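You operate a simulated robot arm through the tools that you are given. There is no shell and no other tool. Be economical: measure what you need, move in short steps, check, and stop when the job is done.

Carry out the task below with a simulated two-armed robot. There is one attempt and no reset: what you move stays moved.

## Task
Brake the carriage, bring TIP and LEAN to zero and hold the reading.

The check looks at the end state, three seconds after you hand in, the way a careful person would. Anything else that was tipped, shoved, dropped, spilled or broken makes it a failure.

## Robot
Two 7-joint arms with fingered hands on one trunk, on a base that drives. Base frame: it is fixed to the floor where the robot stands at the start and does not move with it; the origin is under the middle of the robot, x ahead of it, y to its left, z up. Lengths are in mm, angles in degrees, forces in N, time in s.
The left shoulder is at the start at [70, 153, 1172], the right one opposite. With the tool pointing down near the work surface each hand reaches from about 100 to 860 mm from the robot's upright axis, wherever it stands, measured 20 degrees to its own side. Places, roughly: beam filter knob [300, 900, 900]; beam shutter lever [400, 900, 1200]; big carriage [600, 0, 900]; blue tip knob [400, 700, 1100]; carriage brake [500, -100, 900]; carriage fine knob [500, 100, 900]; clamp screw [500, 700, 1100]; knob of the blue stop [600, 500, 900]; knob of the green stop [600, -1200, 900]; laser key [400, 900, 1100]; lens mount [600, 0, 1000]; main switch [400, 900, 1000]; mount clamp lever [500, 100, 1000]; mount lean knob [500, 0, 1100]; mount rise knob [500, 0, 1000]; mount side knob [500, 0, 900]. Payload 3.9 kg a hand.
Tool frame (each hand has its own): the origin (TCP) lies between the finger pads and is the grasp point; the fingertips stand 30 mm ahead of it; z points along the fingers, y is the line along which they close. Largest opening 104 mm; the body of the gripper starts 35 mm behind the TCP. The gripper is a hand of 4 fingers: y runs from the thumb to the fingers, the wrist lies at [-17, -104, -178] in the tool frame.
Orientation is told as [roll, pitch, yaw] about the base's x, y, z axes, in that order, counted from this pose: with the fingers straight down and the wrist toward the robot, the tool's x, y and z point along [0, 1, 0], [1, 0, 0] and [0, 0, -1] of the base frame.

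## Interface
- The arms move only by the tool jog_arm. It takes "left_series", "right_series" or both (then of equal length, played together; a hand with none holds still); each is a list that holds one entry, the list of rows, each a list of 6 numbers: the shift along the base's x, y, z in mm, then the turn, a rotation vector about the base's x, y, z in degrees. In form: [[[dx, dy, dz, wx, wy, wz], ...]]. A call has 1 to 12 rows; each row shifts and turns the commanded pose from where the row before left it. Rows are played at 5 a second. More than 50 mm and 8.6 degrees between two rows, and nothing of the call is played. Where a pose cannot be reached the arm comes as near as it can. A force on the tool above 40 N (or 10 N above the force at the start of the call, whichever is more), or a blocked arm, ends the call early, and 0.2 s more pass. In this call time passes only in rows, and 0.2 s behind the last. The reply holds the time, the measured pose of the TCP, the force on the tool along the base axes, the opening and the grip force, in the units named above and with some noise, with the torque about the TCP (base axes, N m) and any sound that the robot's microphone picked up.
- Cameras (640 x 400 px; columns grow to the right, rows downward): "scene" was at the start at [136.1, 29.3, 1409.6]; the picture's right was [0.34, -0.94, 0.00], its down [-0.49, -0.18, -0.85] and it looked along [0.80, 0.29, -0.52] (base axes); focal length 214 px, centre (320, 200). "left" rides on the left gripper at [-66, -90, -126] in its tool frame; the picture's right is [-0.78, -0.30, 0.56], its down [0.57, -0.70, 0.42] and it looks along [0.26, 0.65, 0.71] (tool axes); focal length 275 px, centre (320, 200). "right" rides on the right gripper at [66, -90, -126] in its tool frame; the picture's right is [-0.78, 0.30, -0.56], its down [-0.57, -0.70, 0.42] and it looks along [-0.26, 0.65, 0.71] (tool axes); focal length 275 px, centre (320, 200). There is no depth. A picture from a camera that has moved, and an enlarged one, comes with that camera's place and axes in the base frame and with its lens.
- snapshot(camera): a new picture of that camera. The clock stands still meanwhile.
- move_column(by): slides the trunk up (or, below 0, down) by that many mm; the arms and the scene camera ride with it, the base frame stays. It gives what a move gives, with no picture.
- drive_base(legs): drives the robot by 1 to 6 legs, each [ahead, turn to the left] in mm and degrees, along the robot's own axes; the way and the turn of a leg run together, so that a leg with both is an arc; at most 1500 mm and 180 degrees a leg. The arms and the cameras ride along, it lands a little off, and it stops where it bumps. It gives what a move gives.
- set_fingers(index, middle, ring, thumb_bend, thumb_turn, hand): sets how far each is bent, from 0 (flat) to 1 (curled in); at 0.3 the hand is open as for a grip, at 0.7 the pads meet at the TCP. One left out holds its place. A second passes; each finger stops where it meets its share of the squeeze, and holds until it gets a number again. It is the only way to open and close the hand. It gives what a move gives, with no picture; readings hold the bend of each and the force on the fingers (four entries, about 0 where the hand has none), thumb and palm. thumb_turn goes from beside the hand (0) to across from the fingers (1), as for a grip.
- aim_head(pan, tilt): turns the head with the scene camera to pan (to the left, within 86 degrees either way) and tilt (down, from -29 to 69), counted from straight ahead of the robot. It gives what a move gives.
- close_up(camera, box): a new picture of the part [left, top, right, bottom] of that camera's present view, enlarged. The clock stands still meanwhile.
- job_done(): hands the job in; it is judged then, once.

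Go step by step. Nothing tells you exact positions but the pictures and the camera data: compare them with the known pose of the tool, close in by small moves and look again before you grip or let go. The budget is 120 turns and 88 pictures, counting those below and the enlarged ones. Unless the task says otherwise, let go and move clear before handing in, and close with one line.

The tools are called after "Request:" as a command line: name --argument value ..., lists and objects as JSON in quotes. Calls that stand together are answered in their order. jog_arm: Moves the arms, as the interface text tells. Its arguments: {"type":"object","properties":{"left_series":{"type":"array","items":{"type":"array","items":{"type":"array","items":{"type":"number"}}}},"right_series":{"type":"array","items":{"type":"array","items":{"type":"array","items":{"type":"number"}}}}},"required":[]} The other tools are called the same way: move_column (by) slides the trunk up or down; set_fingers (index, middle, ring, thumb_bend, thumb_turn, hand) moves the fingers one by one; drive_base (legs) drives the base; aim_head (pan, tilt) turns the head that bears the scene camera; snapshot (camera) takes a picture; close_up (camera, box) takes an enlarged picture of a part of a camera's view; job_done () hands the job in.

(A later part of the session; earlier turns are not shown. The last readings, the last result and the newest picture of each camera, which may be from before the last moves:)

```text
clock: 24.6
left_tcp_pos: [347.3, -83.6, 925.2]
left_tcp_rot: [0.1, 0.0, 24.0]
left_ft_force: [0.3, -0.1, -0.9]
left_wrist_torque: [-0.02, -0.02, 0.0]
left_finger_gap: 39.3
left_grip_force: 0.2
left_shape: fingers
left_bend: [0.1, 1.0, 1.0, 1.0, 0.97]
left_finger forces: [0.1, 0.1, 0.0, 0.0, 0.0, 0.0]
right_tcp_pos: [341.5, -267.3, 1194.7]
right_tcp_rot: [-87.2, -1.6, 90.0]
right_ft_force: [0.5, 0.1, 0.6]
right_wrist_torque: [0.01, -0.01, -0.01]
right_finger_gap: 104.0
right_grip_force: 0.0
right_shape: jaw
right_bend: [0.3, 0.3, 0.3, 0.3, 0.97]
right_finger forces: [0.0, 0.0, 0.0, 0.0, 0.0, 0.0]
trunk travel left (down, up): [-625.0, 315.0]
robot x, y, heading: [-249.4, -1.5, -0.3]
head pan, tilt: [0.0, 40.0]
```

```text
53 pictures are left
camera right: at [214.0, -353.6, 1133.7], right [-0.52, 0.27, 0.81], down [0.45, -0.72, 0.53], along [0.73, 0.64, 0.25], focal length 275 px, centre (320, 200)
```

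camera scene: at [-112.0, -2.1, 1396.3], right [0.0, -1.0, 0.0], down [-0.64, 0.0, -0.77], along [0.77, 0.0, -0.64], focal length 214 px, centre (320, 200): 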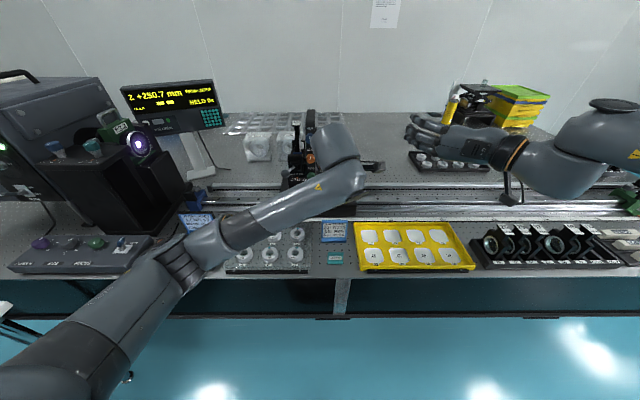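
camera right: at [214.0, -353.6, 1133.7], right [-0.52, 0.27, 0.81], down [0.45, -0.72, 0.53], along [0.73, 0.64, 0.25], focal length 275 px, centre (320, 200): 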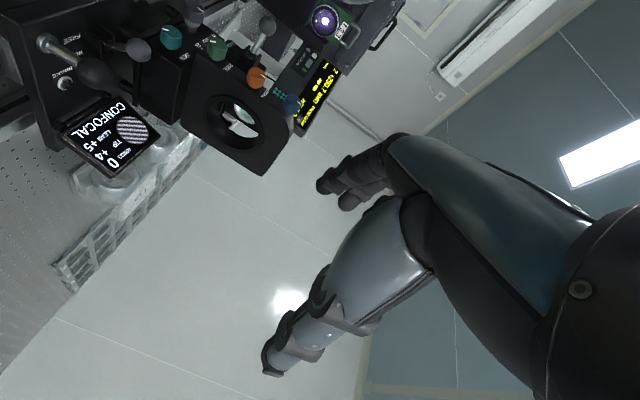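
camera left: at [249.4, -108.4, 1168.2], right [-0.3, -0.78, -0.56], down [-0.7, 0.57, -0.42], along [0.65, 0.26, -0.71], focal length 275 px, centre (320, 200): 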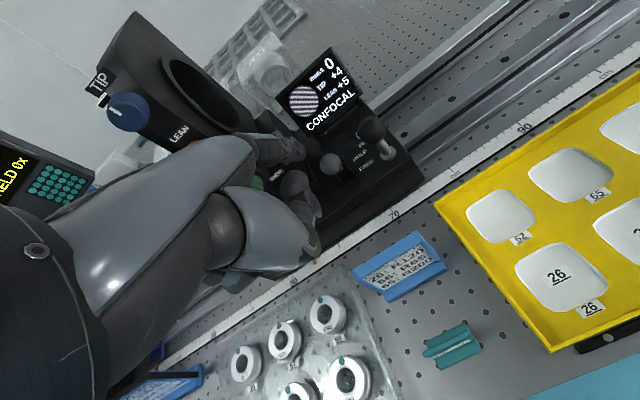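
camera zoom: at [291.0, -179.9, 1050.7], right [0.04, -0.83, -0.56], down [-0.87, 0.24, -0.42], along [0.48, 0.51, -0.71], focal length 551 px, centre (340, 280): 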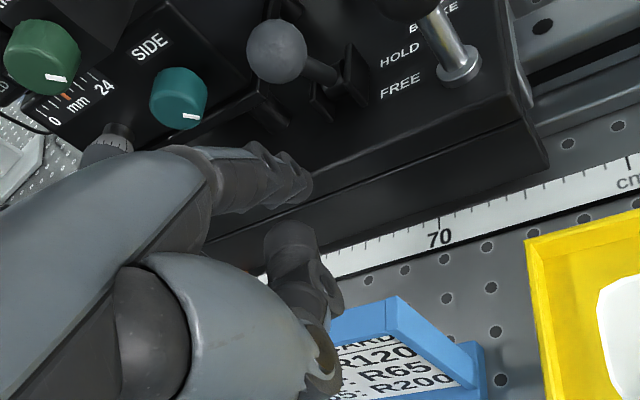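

Request:
jog_arm --left_series '[[[15, 3, 9, 0, 0, 0], [15, 0, 0, 0, 0, 0], [10, 0, 0, 0, 0, 0], [7, 0, 0, 0, 0, 0], [6, 0, 0, 0, 0, 0], [6, 0, 0, 0, 0, 0], [6, 0, 0, 0, 0, 0], [6, 0, 0, 0, 0, 0]]]'

Request:
close_up --camera "right" --box '[0, 0, 320, 200]'

```text
clock: 26.4
left_tcp_pos: [418.6, -79.4, 933.8]
left_tcp_rot: [0.0, -0.1, 23.9]
left_ft_force: [-0.8, -1.0, -0.9]
left_wrist_torque: [-0.03, 0.01, -0.03]
left_finger_gap: 37.8
left_grip_force: 0.7
left_shape: fingers
left_bend: [0.11, 1.0, 1.0, 1.0, 0.97]
left_finger forces: [1.8, 0.0, 0.1, 0.0, 0.0, 0.1]
right_tcp_pos: [342.1, -265.6, 1196.3]
right_tcp_rot: [-87.2, -1.5, 90.1]
right_ft_force: [-0.5, -0.7, 0.7]
right_wrist_torque: [-0.01, 0.0, -0.02]
right_finger_gap: 104.0
right_grip_force: 0.0
right_shape: jaw
right_bend: [0.3, 0.3, 0.3, 0.3, 0.97]
right_finger forces: [0.0, 0.0, 0.1, 0.0, 0.1, 0.0]
trunk travel left (down, up): [-625.0, 315.0]
robot x, y, heading: [-248.8, -1.7, -0.2]
head pan, tilt: [0.0, 40.0]
```

```text
2.00 times, centred on (160, 100) of right
camera zoom: at [213.7, -352.8, 1134.1], right [-0.52, 0.27, 0.81], down [0.45, -0.72, 0.53], along [0.72, 0.64, 0.25], focal length 551 px, centre (640, 400)
```

zoom: 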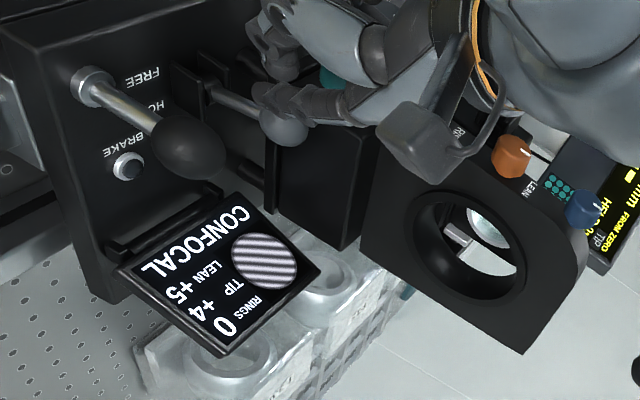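

The lever is moving; continue pushing.

Request:
jog_arm --left_series '[[[6, 0, 0, 0, 0, 0], [6, 0, 0, 0, 0, 0], [6, 0, 0, 0, 0, 0], [6, 0, 0, 0, 0, 0]]]'

Request:
close_up --camera "right" --box '[0, 0, 320, 200]'

```text
clock: 27.4
left_tcp_pos: [442.2, -79.9, 933.8]
left_tcp_rot: [0.0, 0.0, 23.9]
left_ft_force: [0.2, -0.1, -0.2]
left_wrist_torque: [-0.01, 0.0, -0.01]
left_finger_gap: 38.8
left_grip_force: 0.1
left_shape: fingers
left_bend: [0.1, 1.0, 1.0, 1.0, 0.97]
left_finger forces: [0.0, 0.0, 0.0, 0.0, 0.1, 0.0]
right_tcp_pos: [342.4, -266.9, 1196.6]
right_tcp_rot: [-87.2, -1.5, 90.1]
right_ft_force: [-0.2, -0.2, 0.5]
right_wrist_torque: [-0.02, 0.03, -0.01]
right_finger_gap: 103.7
right_grip_force: 0.1
right_shape: jaw
right_bend: [0.3, 0.3, 0.3, 0.3, 0.97]
right_finger forces: [0.1, 0.0, 0.0, 0.0, 0.1, 0.0]
trunk travel left (down, up): [-625.0, 315.0]
robot x, y, heading: [-252.6, 1.0, -0.1]
head pan, tilt: [0.0, 40.0]
```

```text
2.00 times, centred on (160, 100) of right
camera zoom: at [214.2, -352.6, 1133.9], right [-0.52, 0.27, 0.81], down [0.45, -0.72, 0.53], along [0.72, 0.64, 0.25], focal length 551 px, centre (640, 400)
```

zoom: 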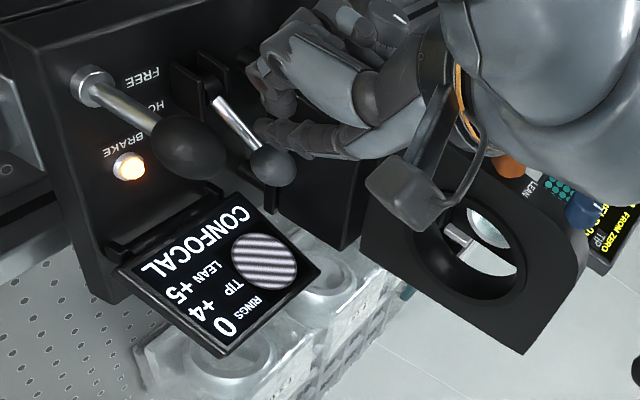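

The brake lamp is lit. Withdraw the left hand back, up and out to the left.

Request:
jog_arm --left_series '[[[-25, 0, 0, 0, 0, 0], [-40, 0, 0, 0, 0, 0], [-45, 0, 5, 0, 0, -6], [-30, 10, 35, 0, 0, -6], [0, 30, 40, 0, 0, -6], [0, 40, 28, 0, 0, -6], [0, 48, 10, 0, 0, 0], [0, 48, 10, 0, 0, 0], [0, 48, 10, 0, 0, 0], [0, 48, 10, 0, 0, 0], [0, 48, 10, 0, 0, 0], [0, 48, 10, 0, 0, 0]]]'

Request:
jog_arm --left_series '[[[0, 48, 0, 0, 0, 0], [0, 40, 0, 0, 0, 0], [-20, 0, 0, 0, 0, 0]]]'

Request:
set_fingers --hand "right" --index 0.5 --middle 0.5 --ring 0.5 --thumb_bend 0.5

Request:
snapshot --camera "scene"

```text
clock: 28.3
left_tcp_pos: [362.7, 5.2, 939.5]
left_tcp_rot: [6.3, -5.5, 21.9]
left_ft_force: [0.0, -0.2, 0.3]
left_wrist_torque: [0.02, -0.03, 0.0]
left_finger_gap: 38.8
left_grip_force: 0.1
left_shape: fingers
left_bend: [0.1, 1.0, 1.0, 1.0, 0.97]
left_finger forces: [0.0, 0.0, 0.0, 0.0, 0.0, 0.0]
right_tcp_pos: [341.9, -264.3, 1196.8]
right_tcp_rot: [-87.4, -1.5, 90.1]
right_ft_force: [-0.6, 0.3, 0.1]
right_wrist_torque: [0.0, -0.02, 0.01]
right_finger_gap: 104.0
right_grip_force: 0.0
right_shape: jaw
right_bend: [0.3, 0.3, 0.3, 0.3, 0.97]
right_finger forces: [0.0, 0.0, 0.0, 0.1, 0.1, 0.1]
trunk travel left (down, up): [-625.0, 315.0]
robot x, y, heading: [-248.7, 1.4, 0.0]
head pan, tilt: [0.0, 40.0]
stopped in row 4 (left hand): the arm was blocked; the commanded pose is now the measured one
```

```text
clock: 29.1
left_tcp_pos: [350.1, 97.1, 949.1]
left_tcp_rot: [6.6, -6.8, 22.1]
left_ft_force: [-0.1, -0.2, -0.4]
left_wrist_torque: [0.02, 0.01, -0.02]
left_finger_gap: 38.9
left_grip_force: 0.1
left_shape: fingers
left_bend: [0.1, 1.0, 1.0, 1.0, 0.97]
left_finger forces: [0.0, 0.1, 0.0, 0.1, 0.0, 0.0]
right_tcp_pos: [341.7, -266.3, 1195.3]
right_tcp_rot: [-87.4, -1.5, 90.1]
right_ft_force: [0.2, -0.8, -0.1]
right_wrist_torque: [0.03, -0.02, -0.02]
right_finger_gap: 104.1
right_grip_force: 0.0
right_shape: jaw
right_bend: [0.3, 0.3, 0.3, 0.3, 0.97]
right_finger forces: [0.0, 0.0, 0.0, 0.1, 0.0, 0.1]
trunk travel left (down, up): [-625.0, 315.0]
robot x, y, heading: [-252.6, 0.0, -0.0]
head pan, tilt: [0.0, 40.0]
```

```text
clock: 30.1
left_tcp_pos: [349.6, 98.2, 945.6]
left_tcp_rot: [6.8, -6.6, 22.1]
left_ft_force: [0.0, -0.4, 0.2]
left_wrist_torque: [-0.04, -0.01, 0.0]
left_finger_gap: 38.7
left_grip_force: 0.1
left_shape: fingers
left_bend: [0.1, 1.0, 1.0, 1.0, 0.97]
left_finger forces: [0.0, 0.0, 0.0, 0.0, 0.1, 0.0]
right_tcp_pos: [342.8, -265.5, 1195.8]
right_tcp_rot: [-87.2, -1.5, 90.0]
right_ft_force: [0.7, 0.5, -0.9]
right_wrist_torque: [0.01, 0.01, 0.01]
right_finger_gap: 54.2
right_grip_force: 0.0
right_shape: fingers
right_bend: [0.5, 0.5, 0.5, 0.5, 0.97]
right_finger forces: [0.0, 0.1, 0.0, 0.1, 0.0, 0.0]
trunk travel left (down, up): [-625.0, 315.0]
robot x, y, heading: [-246.7, -1.5, -0.1]
head pan, tilt: [0.0, 40.0]
```

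```text
50 pictures are left
camera scene: at [-113.1, -2.1, 1396.3], right [0.0, -1.0, 0.0], down [-0.64, 0.0, -0.77], along [0.77, 0.0, -0.64], focal length 214 px, centre (320, 200)
```

scene: 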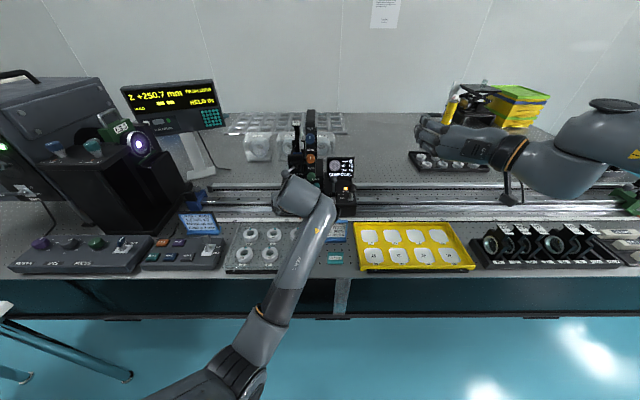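

The left arm was blocked partway. I check that nothing was touched before moving on.

Request:
close_up --camera "scene" --box '[240, 100, 380, 230]'

Request:
snapshot --camera "left"

```text
3.08 times, centred on (310, 165) of scene
camera zoom: at [-113.1, -2.1, 1396.3], right [0.0, -1.0, 0.0], down [-0.64, 0.0, -0.77], along [0.77, 0.0, -0.64], focal length 660 px, centre (351, 308)
```

zoom: 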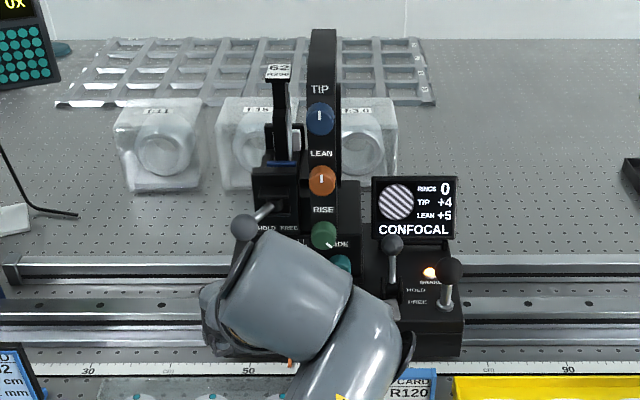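

```text
48 pictures are left
camera left: at [283.8, -15.3, 1053.1], right [0.06, -0.73, -0.68], down [-0.84, 0.33, -0.43], along [0.54, 0.59, -0.6], focal length 275 px, centre (320, 200)
```

left: 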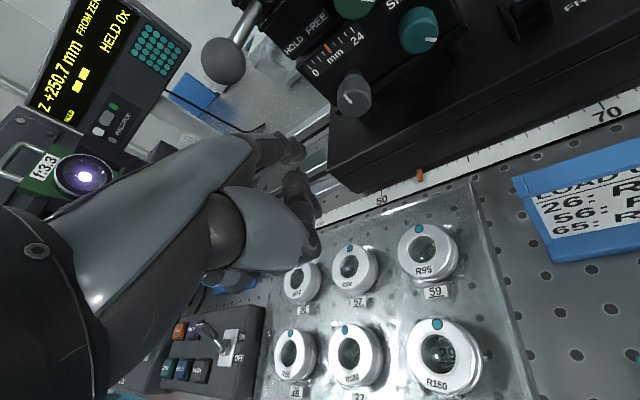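

Nothing disturbed. Move the left hand out: left and slightly up, undoing the tilt.

Request:
jog_arm --left_series '[[[-15, 30, 0, 0, 0, 0], [-15, 40, 10, 0, 0, -4], [-15, 40, 20, -1, 1, -4], [-15, 40, 25, -1, 1, -4], [-15, 40, 25, -1, 1, -4], [0, 40, 25, -1, 1, -6], [0, 40, 25, -1, 1, 0], [0, 0, 30, -1, 1, 0]]]'

Request:
jog_arm --right_series '[[[0, 30, 0, 0, 0, 0], [0, 30, 0, 0, 0, 0], [10, 30, 0, 0, 0, 0], [10, 30, 0, 0, 0, 0], [10, 30, 0, 0, 0, 0], [10, 30, -10, 0, 0, 0], [10, 30, -10, 0, 0, 0], [10, 30, -10, 0, 0, 0], [0, 30, -10, 0, 0, 0]]]'

Request:
snapshot --camera "scene"

```text
clock: 31.9
left_tcp_pos: [267.2, 361.0, 1099.1]
left_tcp_rot: [0.9, 1.2, -0.1]
left_ft_force: [-0.4, -0.4, 0.0]
left_wrist_torque: [0.02, -0.01, -0.03]
left_finger_gap: 39.0
left_grip_force: 0.1
left_shape: fingers
left_bend: [0.1, 1.0, 1.0, 1.0, 0.97]
left_finger forces: [0.0, 0.0, 0.1, 0.0, 0.1, 0.0]
right_tcp_pos: [341.4, -265.8, 1196.4]
right_tcp_rot: [-87.3, -1.6, 90.0]
right_ft_force: [-0.5, -0.5, -0.6]
right_wrist_torque: [0.0, -0.03, 0.04]
right_finger_gap: 54.2
right_grip_force: 0.1
right_shape: fingers
right_bend: [0.5, 0.5, 0.5, 0.5, 0.97]
right_finger forces: [0.0, 0.0, 0.0, 0.1, 0.1, 0.1]
trunk travel left (down, up): [-625.0, 315.0]
robot x, y, heading: [-250.0, -0.2, -0.1]
head pan, tilt: [0.0, 40.0]
```

```text
clock: 33.9
left_tcp_pos: [270.3, 361.8, 1098.6]
left_tcp_rot: [1.0, 1.2, 0.0]
left_ft_force: [0.2, -0.1, 0.4]
left_wrist_torque: [-0.02, 0.03, -0.01]
left_finger_gap: 39.0
left_grip_force: 0.0
left_shape: fingers
left_bend: [0.1, 1.0, 1.0, 1.0, 0.97]
left_finger forces: [0.1, 0.0, 0.1, 0.0, 0.0, 0.1]
right_tcp_pos: [396.5, -23.4, 1195.6]
right_tcp_rot: [-86.7, -1.4, 90.0]
right_ft_force: [0.1, -0.7, -0.5]
right_wrist_torque: [0.01, -0.02, -0.03]
right_finger_gap: 54.2
right_grip_force: 0.0
right_shape: fingers
right_bend: [0.5, 0.5, 0.5, 0.5, 0.97]
right_finger forces: [0.1, 0.1, 0.0, 0.0, 0.0, 0.0]
right hand out of reach, approached as far as the arm can: row 1, 3, 4, 6, 7, 8, 9
trunk travel left (down, up): [-625.0, 315.0]
robot x, y, heading: [-252.1, -2.7, -0.0]
head pan, tilt: [0.0, 40.0]
```

```text
47 pictures are left
camera scene: at [-112.1, -1.4, 1396.2], right [0.0, -1.0, 0.0], down [-0.64, 0.0, -0.77], along [0.77, 0.0, -0.64], focal length 214 px, centre (320, 200)
```

scene: 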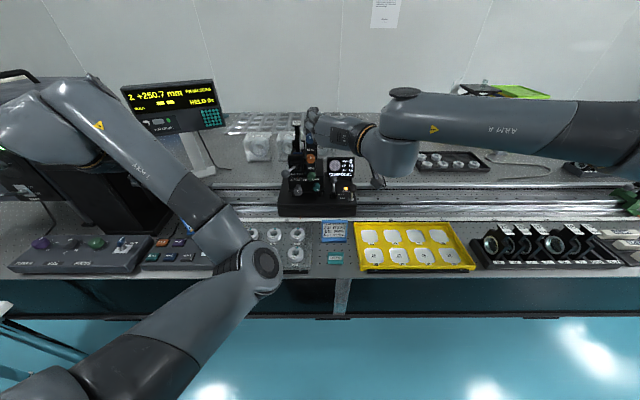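

The right arm can't get lower in this configuration, so I'll lower the trunk 65 mm, keeping the posture.

Request:
move_column --by -65

Request:
jog_arm --right_series '[[[5, 10, 0, 0, 0, 0], [5, 10, 0, -2, 0, 0], [5, 10, 0, -1.3, 0, 0], [5, 10, 0, 0, 0, 0], [5, 11, 0, 0, 0, 0]]]'

Request:
snapshot --camera "right"

Request:
close_up --camera "scene" --box '[240, 60, 400, 200]'

```text
clock: 34.9
left_tcp_pos: [269.6, 361.7, 1034.6]
left_tcp_rot: [0.9, 1.2, 0.1]
left_ft_force: [0.1, 0.8, -0.6]
left_wrist_torque: [-0.01, 0.02, -0.02]
left_finger_gap: 39.0
left_grip_force: 0.1
left_shape: fingers
left_bend: [0.1, 1.0, 1.0, 1.0, 0.97]
left_finger forces: [0.0, 0.0, 0.1, 0.1, 0.0, 0.0]
right_tcp_pos: [396.3, -24.1, 1131.2]
right_tcp_rot: [-86.8, -1.3, 90.0]
right_ft_force: [-0.1, 0.1, 0.4]
right_wrist_torque: [-0.03, -0.01, -0.01]
right_finger_gap: 54.0
right_grip_force: 0.0
right_shape: fingers
right_bend: [0.5, 0.5, 0.5, 0.5, 0.97]
right_finger forces: [0.1, 0.1, 0.0, 0.0, 0.1, 0.0]
trunk travel left (down, up): [-560.0, 380.0]
robot x, y, heading: [-251.0, -2.1, 0.0]
head pan, tilt: [0.0, 40.0]
```

```text
clock: 36.1
left_tcp_pos: [269.0, 360.9, 1036.0]
left_tcp_rot: [1.0, 1.3, 0.0]
left_ft_force: [-0.2, 0.9, -0.8]
left_wrist_torque: [-0.03, 0.0, 0.01]
left_finger_gap: 38.8
left_grip_force: 0.1
left_shape: fingers
left_bend: [0.1, 1.0, 1.0, 1.0, 0.97]
left_finger forces: [0.1, 0.1, 0.0, 0.0, 0.0, 0.0]
right_tcp_pos: [421.6, 28.2, 1130.1]
right_tcp_rot: [-86.7, 1.9, 90.0]
right_ft_force: [-0.5, -0.3, 1.0]
right_wrist_torque: [0.01, 0.0, -0.04]
right_finger_gap: 54.0
right_grip_force: 0.0
right_shape: fingers
right_bend: [0.5, 0.5, 0.5, 0.5, 0.97]
right_finger forces: [0.1, 0.0, 0.1, 0.0, 0.0, 0.0]
trunk travel left (down, up): [-560.0, 380.0]
robot x, y, heading: [-249.4, -4.5, -0.1]
head pan, tilt: [0.0, 40.0]
```

```text
46 pictures are left
camera right: at [292.8, -62.1, 1075.0], right [-0.51, 0.32, 0.8], down [0.46, -0.68, 0.57], along [0.73, 0.66, 0.2], focal length 275 px, centre (320, 200)
```

right: 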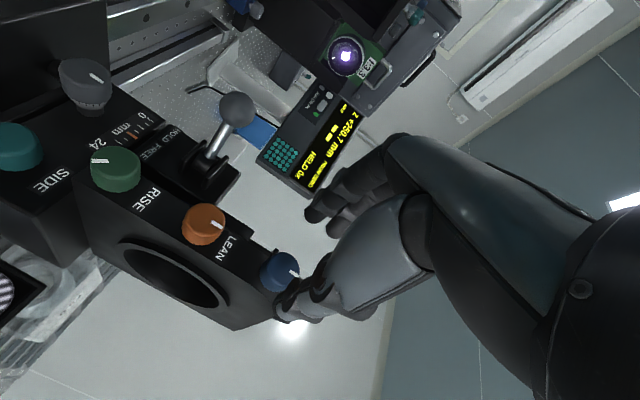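

```text
2.86 times, centred on (320, 130) of scene
camera zoom: at [-112.8, -1.1, 1331.3], right [0.0, -1.0, 0.0], down [-0.64, 0.0, -0.77], along [0.77, 0.0, -0.64], focal length 613 px, centre (320, 400)
```

zoom: 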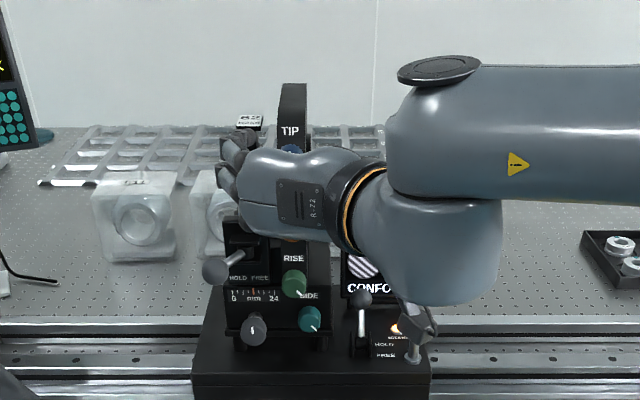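

Request:
jog_arm --right_series '[[[10, 0, -1, 0, 0, 0], [10, 0, -1, 0, 0, 0], [8, 0, 0, 0, 0, 0], [7, 0, 0, 0, 0, 0]]]'

Request:
close_up --camera "right" --box '[160, 120, 400, 340]'

```text
clock: 37.1
left_tcp_pos: [269.6, 362.7, 1035.1]
left_tcp_rot: [1.1, 1.1, 0.0]
left_ft_force: [0.2, 0.3, 1.1]
left_wrist_torque: [0.02, 0.01, 0.0]
left_finger_gap: 39.3
left_grip_force: 0.1
left_shape: fingers
left_bend: [0.1, 1.0, 1.0, 1.0, 0.97]
left_finger forces: [0.0, 0.0, 0.0, 0.0, 0.0, 0.0]
right_tcp_pos: [456.5, 27.8, 1129.3]
right_tcp_rot: [-86.6, 1.9, 90.1]
right_ft_force: [-0.3, 0.3, 0.3]
right_wrist_torque: [-0.02, 0.0, 0.02]
right_finger_gap: 54.0
right_grip_force: 0.1
right_shape: fingers
right_bend: [0.5, 0.5, 0.5, 0.5, 0.97]
right_finger forces: [0.0, 0.0, 0.0, 0.1, 0.0, 0.0]
trunk travel left (down, up): [-560.0, 380.0]
robot x, y, heading: [-251.1, 1.7, -0.3]
head pan, tilt: [0.0, 40.0]
```

```text
1.82 times, centred on (280, 230) of right
camera zoom: at [328.4, -62.3, 1073.4], right [-0.51, 0.32, 0.8], down [0.46, -0.68, 0.57], along [0.73, 0.66, 0.2], focal length 500 px, centre (393, 146)
```

zoom: 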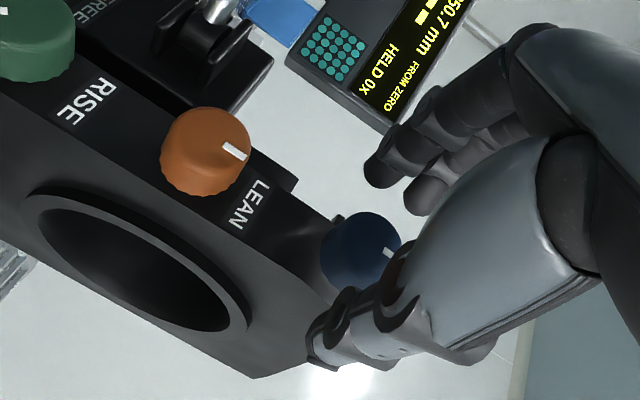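

Request:
jog_arm --right_series '[[[6, 0, 0, 0, 0, 0], [5, 0, 0, 0, 0, 0]]]'

Request:
set_fingers --hand "right" --index 0.7 --middle 0.7 --ring 0.7 --thumb_bend 0.7

Request:
close_up --camera "right" --box '[160, 120, 400, 340]'

```text
clock: 37.7
left_tcp_pos: [268.5, 361.7, 1035.7]
left_tcp_rot: [1.0, 1.1, 0.0]
left_ft_force: [-0.3, -0.4, 0.5]
left_wrist_torque: [-0.01, 0.04, -0.02]
left_finger_gap: 38.8
left_grip_force: 0.0
left_shape: fingers
left_bend: [0.1, 1.0, 1.0, 1.0, 0.97]
left_finger forces: [0.1, 0.0, 0.1, 0.0, 0.0, 0.0]
right_tcp_pos: [467.5, 26.2, 1129.7]
right_tcp_rot: [-86.8, 1.9, 90.1]
right_ft_force: [0.1, -0.6, 0.9]
right_wrist_torque: [-0.01, 0.0, 0.01]
right_finger_gap: 54.1
right_grip_force: 0.0
right_shape: fingers
right_bend: [0.5, 0.5, 0.5, 0.5, 0.97]
right_finger forces: [0.1, 0.0, 0.0, 0.0, 0.0, 0.0]
trunk travel left (down, up): [-560.0, 380.0]
robot x, y, heading: [-251.9, -2.9, -0.2]
head pan, tilt: [0.0, 40.0]
```

```text
clock: 38.7
left_tcp_pos: [268.7, 361.9, 1034.8]
left_tcp_rot: [1.0, 1.1, 0.0]
left_ft_force: [-0.5, 0.8, 0.5]
left_wrist_torque: [-0.02, 0.01, 0.03]
left_finger_gap: 39.0
left_grip_force: 0.0
left_shape: fingers
left_bend: [0.1, 1.0, 1.0, 1.0, 0.97]
left_finger forces: [0.1, 0.0, 0.0, 0.0, 0.0, 0.1]
right_tcp_pos: [468.3, 28.6, 1128.8]
right_tcp_rot: [-86.8, 2.0, 90.2]
right_ft_force: [1.2, 3.4, 0.6]
right_wrist_torque: [0.02, -0.03, 0.06]
right_finger_gap: 22.5
right_grip_force: 8.9
right_shape: fingers
right_bend: [0.62, 0.67, 0.7, 0.64, 0.97]
right_finger forces: [6.5, 4.1, 0.0, 0.0, 6.4, 0.0]
trunk travel left (down, up): [-560.0, 380.0]
robot x, y, heading: [-249.1, 5.9, 0.0]
head pan, tilt: [0.0, 40.0]
```

```text
1.82 times, centred on (280, 230) of right
camera zoom: at [338.9, -61.8, 1073.5], right [-0.51, 0.32, 0.8], down [0.46, -0.68, 0.57], along [0.73, 0.66, 0.2], focal length 500 px, centre (393, 146)
```

zoom: 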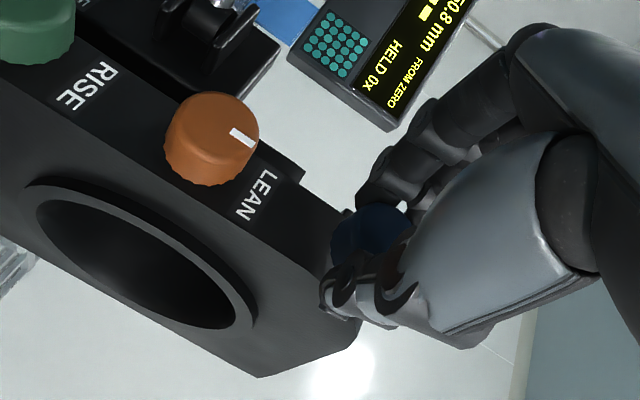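

Gripped on TIP. I'll turn 8° clockwise as a test and read the monitor on the left desk.

Request:
jog_arm --right_series '[[[0, 0, 0, 4, 0, 0], [0, 0, 0, 4, 0, 0]]]'

Request:
aim_head --pan 45 --tilt 20

Request:
snapshot --camera "scene"

```text
clock: 39.3
left_tcp_pos: [267.8, 362.6, 1036.2]
left_tcp_rot: [0.9, 1.0, 0.2]
left_ft_force: [-1.1, 0.3, 0.6]
left_wrist_torque: [-0.02, 0.01, 0.02]
left_finger_gap: 38.8
left_grip_force: 0.1
left_shape: fingers
left_bend: [0.1, 1.0, 1.0, 1.0, 0.97]
left_finger forces: [0.1, 0.0, 0.0, 0.1, 0.0, 0.1]
right_tcp_pos: [469.9, 18.7, 1150.1]
right_tcp_rot: [-86.6, -6.0, 89.9]
right_ft_force: [2.1, 5.4, 6.4]
right_wrist_torque: [0.17, -0.19, 0.07]
right_finger_gap: 12.9
right_grip_force: 3.6
right_shape: fingers
right_bend: [0.62, 0.7, 0.7, 0.7, 0.97]
right_finger forces: [8.0, 0.0, 0.0, 0.0, 0.0, 0.0]
right hand out of reach, approached as far as the arm can: row 2
trunk travel left (down, up): [-560.0, 380.0]
robot x, y, heading: [-246.4, 0.1, 0.1]
head pan, tilt: [0.0, 40.0]
```

```text
clock: 40.4
left_tcp_pos: [267.2, 363.4, 1034.7]
left_tcp_rot: [0.9, 1.1, -0.1]
left_ft_force: [0.6, -0.4, -0.5]
left_wrist_torque: [-0.04, -0.01, 0.04]
left_finger_gap: 38.9
left_grip_force: 0.0
left_shape: fingers
left_bend: [0.1, 1.0, 1.0, 1.0, 0.97]
left_finger forces: [0.0, 0.0, 0.0, 0.0, 0.1, 0.1]
right_tcp_pos: [468.5, 20.3, 1144.3]
right_tcp_rot: [-86.1, -5.9, 90.1]
right_ft_force: [3.3, 9.0, 11.4]
right_wrist_torque: [0.26, -0.32, 0.21]
right_finger_gap: 17.3
right_grip_force: 7.1
right_shape: fingers
right_bend: [0.59, 0.7, 0.7, 0.69, 0.98]
right_finger forces: [13.8, 0.1, 0.0, 0.0, 1.1, 0.0]
trunk travel left (down, up): [-560.0, 380.0]
robot x, y, heading: [-250.5, 2.9, -0.0]
head pan, tilt: [45.0, 20.0]
```

```text
42 pictures are left
camera scene: at [-133.8, 66.4, 1362.6], right [0.71, -0.71, 0.0], down [-0.24, -0.24, -0.94], along [0.67, 0.66, -0.34], focal length 214 px, centre (320, 200)
```

scene: 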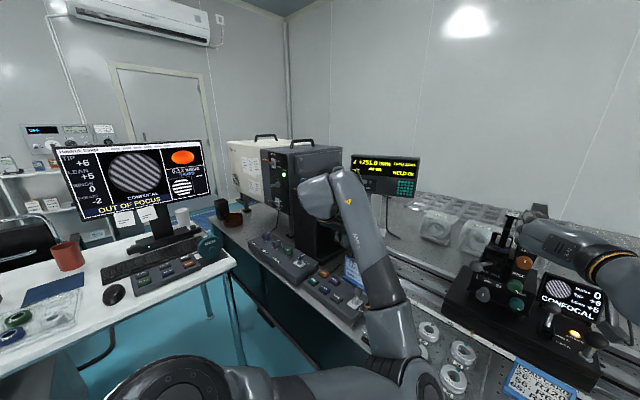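

Clockwise raised TIP to +6 (the hand also slid up at its reach limit), so counter-clockwise is what's needed. Release, back off and re-centre, checking reach.

Request:
set_fingers --hand "right" --index 0.5 --middle 0.5 --ring 0.5 --thumb_bend 0.5

Request:
jog_arm --right_series '[[[-15, 0, 0, 0, 0, 0], [-20, 4, -5, -4, 0, 0], [0, 4, -6, -4, 0, 0], [0, 0, -5, 0, 0, 0]]]'

Request:
jog_arm --right_series '[[[0, 0, 0, -8, 0, 0], [0, 0, 0, -8, 0, 0], [0, 0, 0, -8, 0, 0], [0, 0, 0, -8, 0, 0]]]'

```text
clock: 41.4
left_tcp_pos: [268.6, 361.0, 1034.8]
left_tcp_rot: [1.0, 1.2, -0.1]
left_ft_force: [0.1, 0.5, 1.1]
left_wrist_torque: [-0.01, 0.02, 0.03]
left_finger_gap: 38.9
left_grip_force: 0.0
left_shape: fingers
left_bend: [0.1, 1.0, 1.0, 1.0, 0.97]
left_finger forces: [0.0, 0.1, 0.1, 0.0, 0.1, 0.0]
right_tcp_pos: [470.2, 15.7, 1144.7]
right_tcp_rot: [-86.2, -5.8, 89.8]
right_ft_force: [0.5, -0.5, -0.6]
right_wrist_torque: [0.0, 0.01, -0.03]
right_finger_gap: 53.9
right_grip_force: 0.1
right_shape: fingers
right_bend: [0.5, 0.5, 0.5, 0.5, 0.97]
right_finger forces: [0.0, 0.1, 0.0, 0.0, 0.0, 0.0]
trunk travel left (down, up): [-560.0, 380.0]
robot x, y, heading: [-250.6, -0.1, -0.3]
head pan, tilt: [45.0, 20.0]
```

```text
clock: 42.4
left_tcp_pos: [270.5, 359.9, 1036.6]
left_tcp_rot: [1.1, 1.2, -0.1]
left_ft_force: [0.2, -0.4, -0.9]
left_wrist_torque: [-0.02, -0.04, 0.0]
left_finger_gap: 39.0
left_grip_force: 0.0
left_shape: fingers
left_bend: [0.1, 1.0, 1.0, 1.0, 0.97]
left_finger forces: [0.0, 0.0, 0.0, 0.0, 0.1, 0.1]
right_tcp_pos: [436.1, 24.1, 1128.0]
right_tcp_rot: [-86.8, 1.9, 90.0]
right_ft_force: [-0.8, 0.2, 0.5]
right_wrist_torque: [-0.02, 0.01, 0.01]
right_finger_gap: 53.6
right_grip_force: 0.1
right_shape: fingers
right_bend: [0.5, 0.5, 0.5, 0.5, 0.97]
right_finger forces: [0.0, 0.0, 0.1, 0.0, 0.0, 0.1]
trunk travel left (down, up): [-560.0, 380.0]
robot x, y, heading: [-247.5, -0.5, -0.0]
head pan, tilt: [45.0, 20.0]
```

```text
clock: 43.4
left_tcp_pos: [268.7, 362.7, 1034.3]
left_tcp_rot: [0.9, 1.0, -0.1]
left_ft_force: [-1.0, 0.2, -0.1]
left_wrist_torque: [-0.04, -0.02, 0.01]
left_finger_gap: 38.7
left_grip_force: 0.0
left_shape: fingers
left_bend: [0.1, 1.0, 1.0, 1.0, 0.97]
left_finger forces: [0.0, 0.1, 0.0, 0.0, 0.1, 0.0]
right_tcp_pos: [434.9, 26.0, 1129.1]
right_tcp_rot: [-86.9, 34.1, 90.0]
right_ft_force: [0.0, 0.5, -0.3]
right_wrist_torque: [-0.01, -0.01, -0.05]
right_finger_gap: 53.5
right_grip_force: 0.0
right_shape: fingers
right_bend: [0.5, 0.5, 0.5, 0.5, 0.97]
right_finger forces: [0.0, 0.0, 0.1, 0.0, 0.0, 0.1]
trunk travel left (down, up): [-560.0, 380.0]
robot x, y, heading: [-247.5, -0.7, -0.0]
head pan, tilt: [45.0, 20.0]
```

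The counter-clockwise range is free. Return, advance onto the knob, grip and turn −8°.

Request:
jog_arm --right_series '[[[0, 0, 0, 8, 0, 0], [0, 0, 0, 8, 0, 0], [0, 0, 0, 8, 0, 0], [0, 0, 0, 8, 0, 0], [12, 1, -1, 0, 0, 0], [12, 1, -1, 0, 0, 0], [9, 0, 0, 0, 0, 0]]]'

Request:
set_fingers --hand "right" --index 0.7 --middle 0.7 --ring 0.7 --thumb_bend 0.7

Request:
jog_arm --right_series '[[[0, 0, 0, -4, 0, 0], [0, 0, 0, -4, 0, 0]]]'

Request:
close_up --camera "scene" --box '[50, 130, 220, 230]'

```text
clock: 45.0
left_tcp_pos: [268.6, 362.0, 1033.8]
left_tcp_rot: [1.0, 1.2, 0.0]
left_ft_force: [-0.8, 0.0, 0.4]
left_wrist_torque: [0.02, -0.01, 0.02]
left_finger_gap: 38.9
left_grip_force: 0.0
left_shape: fingers
left_bend: [0.1, 1.0, 1.0, 1.0, 0.97]
left_finger forces: [0.0, 0.0, 0.1, 0.0, 0.1, 0.0]
right_tcp_pos: [469.0, 27.3, 1126.3]
right_tcp_rot: [-86.8, 1.8, 90.0]
right_ft_force: [1.2, -1.1, 0.0]
right_wrist_torque: [0.0, 0.03, -0.01]
right_finger_gap: 53.6
right_grip_force: 0.1
right_shape: fingers
right_bend: [0.5, 0.5, 0.5, 0.5, 0.97]
right_finger forces: [0.0, 0.0, 0.0, 0.0, 0.0, 0.0]
trunk travel left (down, up): [-560.0, 380.0]
robot x, y, heading: [-248.0, 1.3, 0.1]
head pan, tilt: [45.0, 20.0]
```

```text
clock: 46.0
left_tcp_pos: [269.4, 361.7, 1035.0]
left_tcp_rot: [1.0, 1.2, 0.1]
left_ft_force: [-0.1, 0.5, -0.6]
left_wrist_torque: [-0.02, -0.01, -0.01]
left_finger_gap: 38.9
left_grip_force: 0.0
left_shape: fingers
left_bend: [0.1, 1.0, 1.0, 1.0, 0.97]
left_finger forces: [0.0, 0.1, 0.0, 0.1, 0.0, 0.0]
right_tcp_pos: [468.9, 28.7, 1125.4]
right_tcp_rot: [-86.7, 2.1, 90.2]
right_ft_force: [2.5, 4.2, 1.7]
right_wrist_torque: [0.01, -0.08, 0.09]
right_finger_gap: 21.0
right_grip_force: 8.8
right_shape: fingers
right_bend: [0.63, 0.66, 0.7, 0.64, 0.97]
right_finger forces: [5.6, 5.4, 0.0, 0.0, 6.1, 0.1]
trunk travel left (down, up): [-560.0, 380.0]
robot x, y, heading: [-249.1, 0.1, -0.4]
head pan, tilt: [45.0, 20.0]
```

```text
clock: 46.6
left_tcp_pos: [268.4, 363.3, 1034.7]
left_tcp_rot: [0.9, 1.1, 0.1]
left_ft_force: [-0.1, -0.5, -0.7]
left_wrist_torque: [-0.02, 0.01, 0.0]
left_finger_gap: 38.8
left_grip_force: 0.1
left_shape: fingers
left_bend: [0.1, 1.0, 1.0, 1.0, 0.97]
left_finger forces: [0.0, 0.1, 0.0, 0.0, 0.0, 0.1]
right_tcp_pos: [468.0, 28.7, 1126.6]
right_tcp_rot: [-86.9, 10.0, 90.0]
right_ft_force: [1.9, 4.6, 2.5]
right_wrist_torque: [0.0, -0.06, 0.14]
right_finger_gap: 21.1
right_grip_force: 8.3
right_shape: fingers
right_bend: [0.63, 0.66, 0.7, 0.64, 0.97]
right_finger forces: [5.5, 6.2, 0.0, 0.0, 5.8, 0.1]
trunk travel left (down, up): [-560.0, 380.0]
robot x, y, heading: [-248.7, 4.2, 0.1]
head pan, tilt: [45.0, 20.0]
```

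```text
3.76 times, centred on (135, 180) of scene
camera zoom: at [-132.0, 66.4, 1362.6], right [0.71, -0.71, 0.0], down [-0.24, -0.24, -0.94], along [0.67, 0.66, -0.34], focal length 807 px, centre (1016, 275)
```

zoom: 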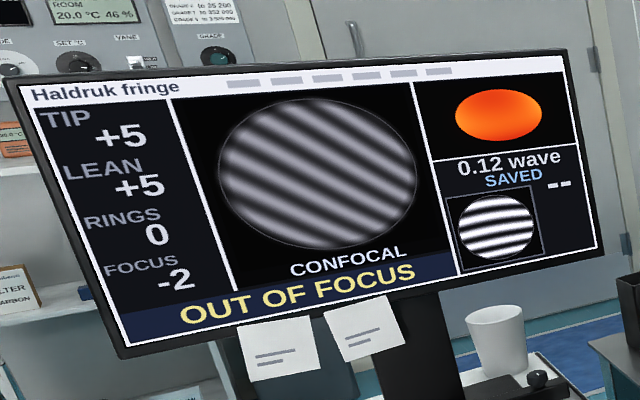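

TIP is +5 and falling. Continue −24°.

Request:
jog_arm --right_series '[[[0, 0, 0, -6, 0, 0], [0, 0, 0, -6, 0, 0], [0, 0, 0, -6, 0, 0], [0, 0, 0, -6, 0, 0]]]'

Request:
close_up --camera "scene" --box '[50, 130, 220, 230]'

```text
clock: 47.6
left_tcp_pos: [268.3, 363.4, 1033.4]
left_tcp_rot: [1.0, 1.2, 0.0]
left_ft_force: [0.2, 0.7, 1.0]
left_wrist_torque: [-0.03, 0.03, 0.01]
left_finger_gap: 39.3
left_grip_force: 0.0
left_shape: fingers
left_bend: [0.1, 1.0, 1.0, 1.0, 0.97]
left_finger forces: [0.0, 0.0, 0.0, 0.0, 0.0, 0.0]
right_tcp_pos: [468.4, 28.0, 1126.7]
right_tcp_rot: [-86.7, 34.1, 90.0]
right_ft_force: [0.7, 5.3, -0.4]
right_wrist_torque: [0.01, 0.01, 0.12]
right_finger_gap: 20.9
right_grip_force: 9.1
right_shape: fingers
right_bend: [0.63, 0.66, 0.7, 0.64, 0.97]
right_finger forces: [5.5, 6.9, 0.0, 0.0, 5.2, 0.1]
trunk travel left (down, up): [-560.0, 380.0]
robot x, y, heading: [-248.4, -1.5, -0.3]
head pan, tilt: [45.0, 20.0]
```

```text
3.76 times, centred on (135, 180) of scene
camera zoom: at [-132.0, 66.9, 1362.5], right [0.71, -0.71, 0.0], down [-0.24, -0.24, -0.94], along [0.67, 0.66, -0.34], focal length 807 px, centre (1016, 275)
```

zoom: 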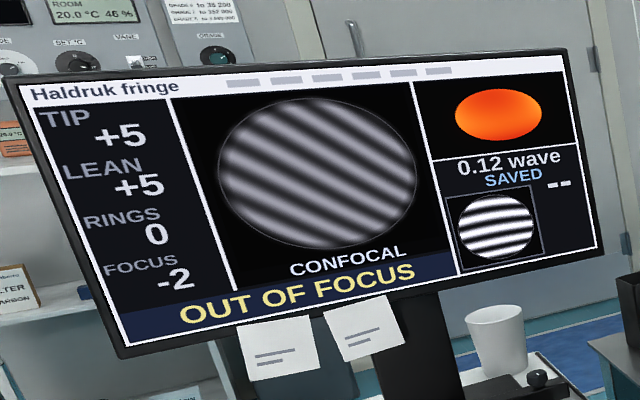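

TIP didn't change over 24°; I check whether the knob is turning with the fingers.

Request:
close_up --camera "right" --box '[200, 150, 380, 320]'

```text
2.35 times, centred on (290, 235) of right
camera zoom: at [340.2, -76.7, 1128.3], right [-0.51, 0.7, 0.5], down [0.46, -0.27, 0.85], along [0.73, 0.66, -0.18], focal length 648 px, centre (391, 118)
```

zoom: 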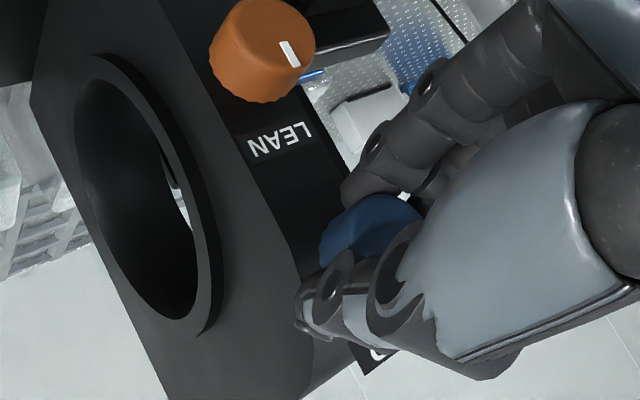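

Mark hidden. Continue the turn another 32° and read again.

Request:
jog_arm --right_series '[[[0, 0, 0, -8, 0, 0], [0, 0, 0, -8, 0, 0], [0, 0, 0, -8, 0, 0], [0, 0, 0, -8, 0, 0]]]'

Request:
close_up --camera "scene" --box '[50, 130, 220, 230]'

```text
clock: 48.6
left_tcp_pos: [271.4, 359.6, 1034.0]
left_tcp_rot: [1.2, 1.3, -0.1]
left_ft_force: [-0.4, -0.5, -1.2]
left_wrist_torque: [0.01, 0.0, -0.05]
left_finger_gap: 39.0
left_grip_force: 0.1
left_shape: fingers
left_bend: [0.1, 1.0, 1.0, 1.0, 0.97]
left_finger forces: [0.0, 0.0, 0.1, 0.0, 0.0, 0.0]
right_tcp_pos: [462.3, 32.9, 1124.3]
right_tcp_rot: [-86.5, 43.4, 91.2]
right_ft_force: [10.0, -7.4, -1.0]
right_wrist_torque: [-0.01, 0.07, -0.08]
right_finger_gap: 21.4
right_grip_force: 7.1
right_shape: fingers
right_bend: [0.65, 0.68, 0.7, 0.62, 0.95]
right_finger forces: [3.5, 1.4, 0.1, 0.0, 9.5, 0.0]
right hand out of reach, approached as far as the arm can: row 2, 3, 4
trunk travel left (down, up): [-560.0, 380.0]
robot x, y, heading: [-244.5, -1.7, -0.1]
head pan, tilt: [45.0, 20.0]
```

```text
3.76 times, centred on (135, 180) of scene
camera zoom: at [-128.9, 61.2, 1362.6], right [0.7, -0.71, 0.0], down [-0.25, -0.24, -0.94], along [0.67, 0.66, -0.34], focal length 807 px, centre (1016, 275)
```

zoom: 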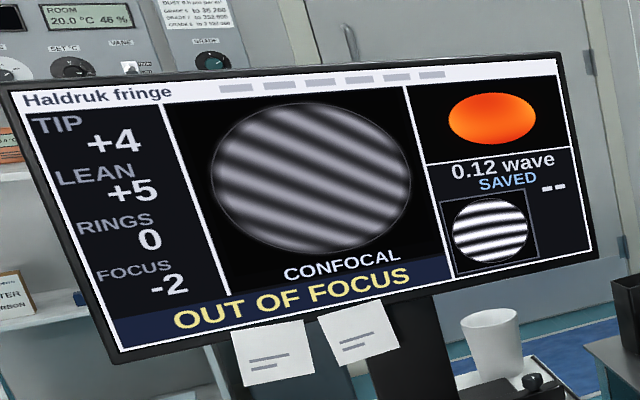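

The wrist range is about 40° per grip (~1+ units). I'll ratchet: open, return, re-grip, turn.

Request:
set_fingers --hand "right" --index 0.5 --middle 0.5 --ring 0.5 --thumb_bend 0.5

Request:
jog_arm --right_series '[[[0, -2, 1, 8, 0, 0], [1, -2, 1, 8, 0, 0], [1, -1, 0, 8, 0, -1], [2, 0, 0, 8, 0, 0], [2, 0, 0, 8, 0, 0]]]'

Request:
set_fingers --hand "right" --index 0.7 --middle 0.7 --ring 0.7 --thumb_bend 0.7

Request:
jog_arm --right_series '[[[0, 0, 0, -7, 0, 0], [0, 0, 0, -7, 0, 0], [0, 0, 0, -7, 0, 0], [0, 0, 0, -7, 0, 0], [0, 0, 0, -7, 0, 0]]]'

Request:
close_up --camera "scene" --box '[50, 130, 220, 230]'

```text
clock: 49.6
left_tcp_pos: [268.4, 361.2, 1033.3]
left_tcp_rot: [0.9, 1.2, 0.1]
left_ft_force: [-0.5, 0.1, 0.5]
left_wrist_torque: [-0.02, -0.02, -0.05]
left_finger_gap: 39.1
left_grip_force: 0.0
left_shape: fingers
left_bend: [0.1, 1.0, 1.0, 1.0, 0.97]
left_finger forces: [0.1, 0.0, 0.1, 0.0, 0.0, 0.1]
right_tcp_pos: [459.7, 36.7, 1126.3]
right_tcp_rot: [-86.8, 43.4, 91.3]
right_ft_force: [-0.2, -0.1, 0.1]
right_wrist_torque: [-0.01, -0.02, 0.0]
right_finger_gap: 53.2
right_grip_force: 0.1
right_shape: fingers
right_bend: [0.5, 0.5, 0.5, 0.5, 0.97]
right_finger forces: [0.0, 0.0, 0.0, 0.0, 0.1, 0.0]
trunk travel left (down, up): [-560.0, 380.0]
robot x, y, heading: [-254.7, -0.3, -0.2]
head pan, tilt: [45.0, 20.0]
```

```text
clock: 50.8
left_tcp_pos: [270.8, 360.3, 1034.8]
left_tcp_rot: [1.0, 1.3, 0.0]
left_ft_force: [0.7, -0.3, 0.5]
left_wrist_torque: [0.02, 0.03, 0.0]
left_finger_gap: 38.8
left_grip_force: 0.0
left_shape: fingers
left_bend: [0.1, 1.0, 1.0, 1.0, 0.97]
left_finger forces: [0.1, 0.0, 0.0, 0.0, 0.1, 0.0]
right_tcp_pos: [466.8, 29.3, 1126.8]
right_tcp_rot: [-87.2, 3.4, 89.9]
right_ft_force: [-0.1, -0.5, -0.2]
right_wrist_torque: [0.0, 0.04, 0.02]
right_finger_gap: 53.3
right_grip_force: 0.1
right_shape: fingers
right_bend: [0.5, 0.5, 0.5, 0.5, 0.97]
right_finger forces: [0.0, 0.1, 0.0, 0.1, 0.1, 0.0]
trunk travel left (down, up): [-560.0, 380.0]
robot x, y, heading: [-250.2, 0.9, -0.2]
head pan, tilt: [45.0, 20.0]
```

```text
clock: 51.8
left_tcp_pos: [270.1, 361.2, 1035.3]
left_tcp_rot: [1.0, 1.2, 0.0]
left_ft_force: [-0.2, -0.3, -0.3]
left_wrist_torque: [-0.01, 0.0, 0.01]
left_finger_gap: 38.8
left_grip_force: 0.0
left_shape: fingers
left_bend: [0.1, 1.0, 1.0, 1.0, 0.97]
left_finger forces: [0.1, 0.0, 0.0, 0.0, 0.1, 0.0]
right_tcp_pos: [464.8, 31.0, 1129.1]
right_tcp_rot: [-87.4, 3.5, 89.9]
right_ft_force: [1.7, -1.2, 2.8]
right_wrist_torque: [-0.01, -0.07, -0.02]
right_finger_gap: 22.6
right_grip_force: 7.3
right_shape: fingers
right_bend: [0.64, 0.68, 0.7, 0.62, 0.97]
right_finger forces: [4.1, 3.1, 0.0, 0.1, 8.2, 0.1]
trunk travel left (down, up): [-560.0, 380.0]
robot x, y, heading: [-249.7, 0.2, -0.3]
head pan, tilt: [45.0, 20.0]
```

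```text
clock: 53.0
left_tcp_pos: [269.0, 364.3, 1034.3]
left_tcp_rot: [0.9, 1.3, 0.0]
left_ft_force: [-0.1, -0.4, -0.3]
left_wrist_torque: [0.0, 0.0, 0.0]
left_finger_gap: 39.0
left_grip_force: 0.0
left_shape: fingers
left_bend: [0.1, 1.0, 1.0, 1.0, 0.97]
left_finger forces: [0.0, 0.1, 0.0, 0.0, 0.1, 0.0]
right_tcp_pos: [465.0, 33.0, 1126.6]
right_tcp_rot: [-87.1, 38.7, 90.0]
right_ft_force: [-0.6, 0.0, -1.6]
right_wrist_torque: [-0.01, 0.0, 0.04]
right_finger_gap: 21.8
right_grip_force: 7.3
right_shape: fingers
right_bend: [0.64, 0.68, 0.7, 0.63, 0.96]
right_finger forces: [5.6, 2.8, 0.1, 0.1, 7.1, 0.1]
trunk travel left (down, up): [-560.0, 380.0]
robot x, y, heading: [-255.6, 3.4, -0.0]
head pan, tilt: [45.0, 20.0]
```

```text
3.76 times, centred on (135, 180) of scene
camera zoom: at [-131.9, 65.8, 1362.5], right [0.71, -0.71, 0.0], down [-0.24, -0.24, -0.94], along [0.67, 0.66, -0.34], focal length 807 px, centre (1016, 275)
```

zoom: 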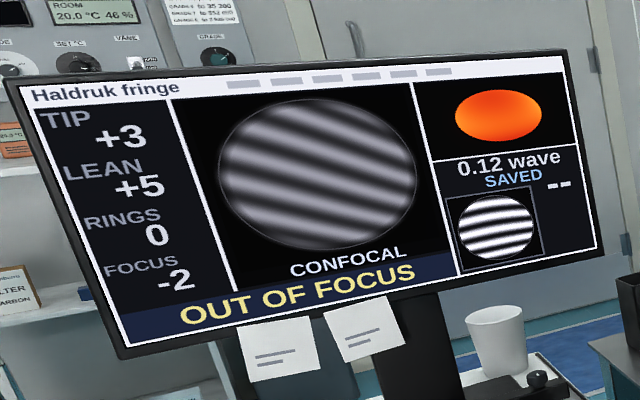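

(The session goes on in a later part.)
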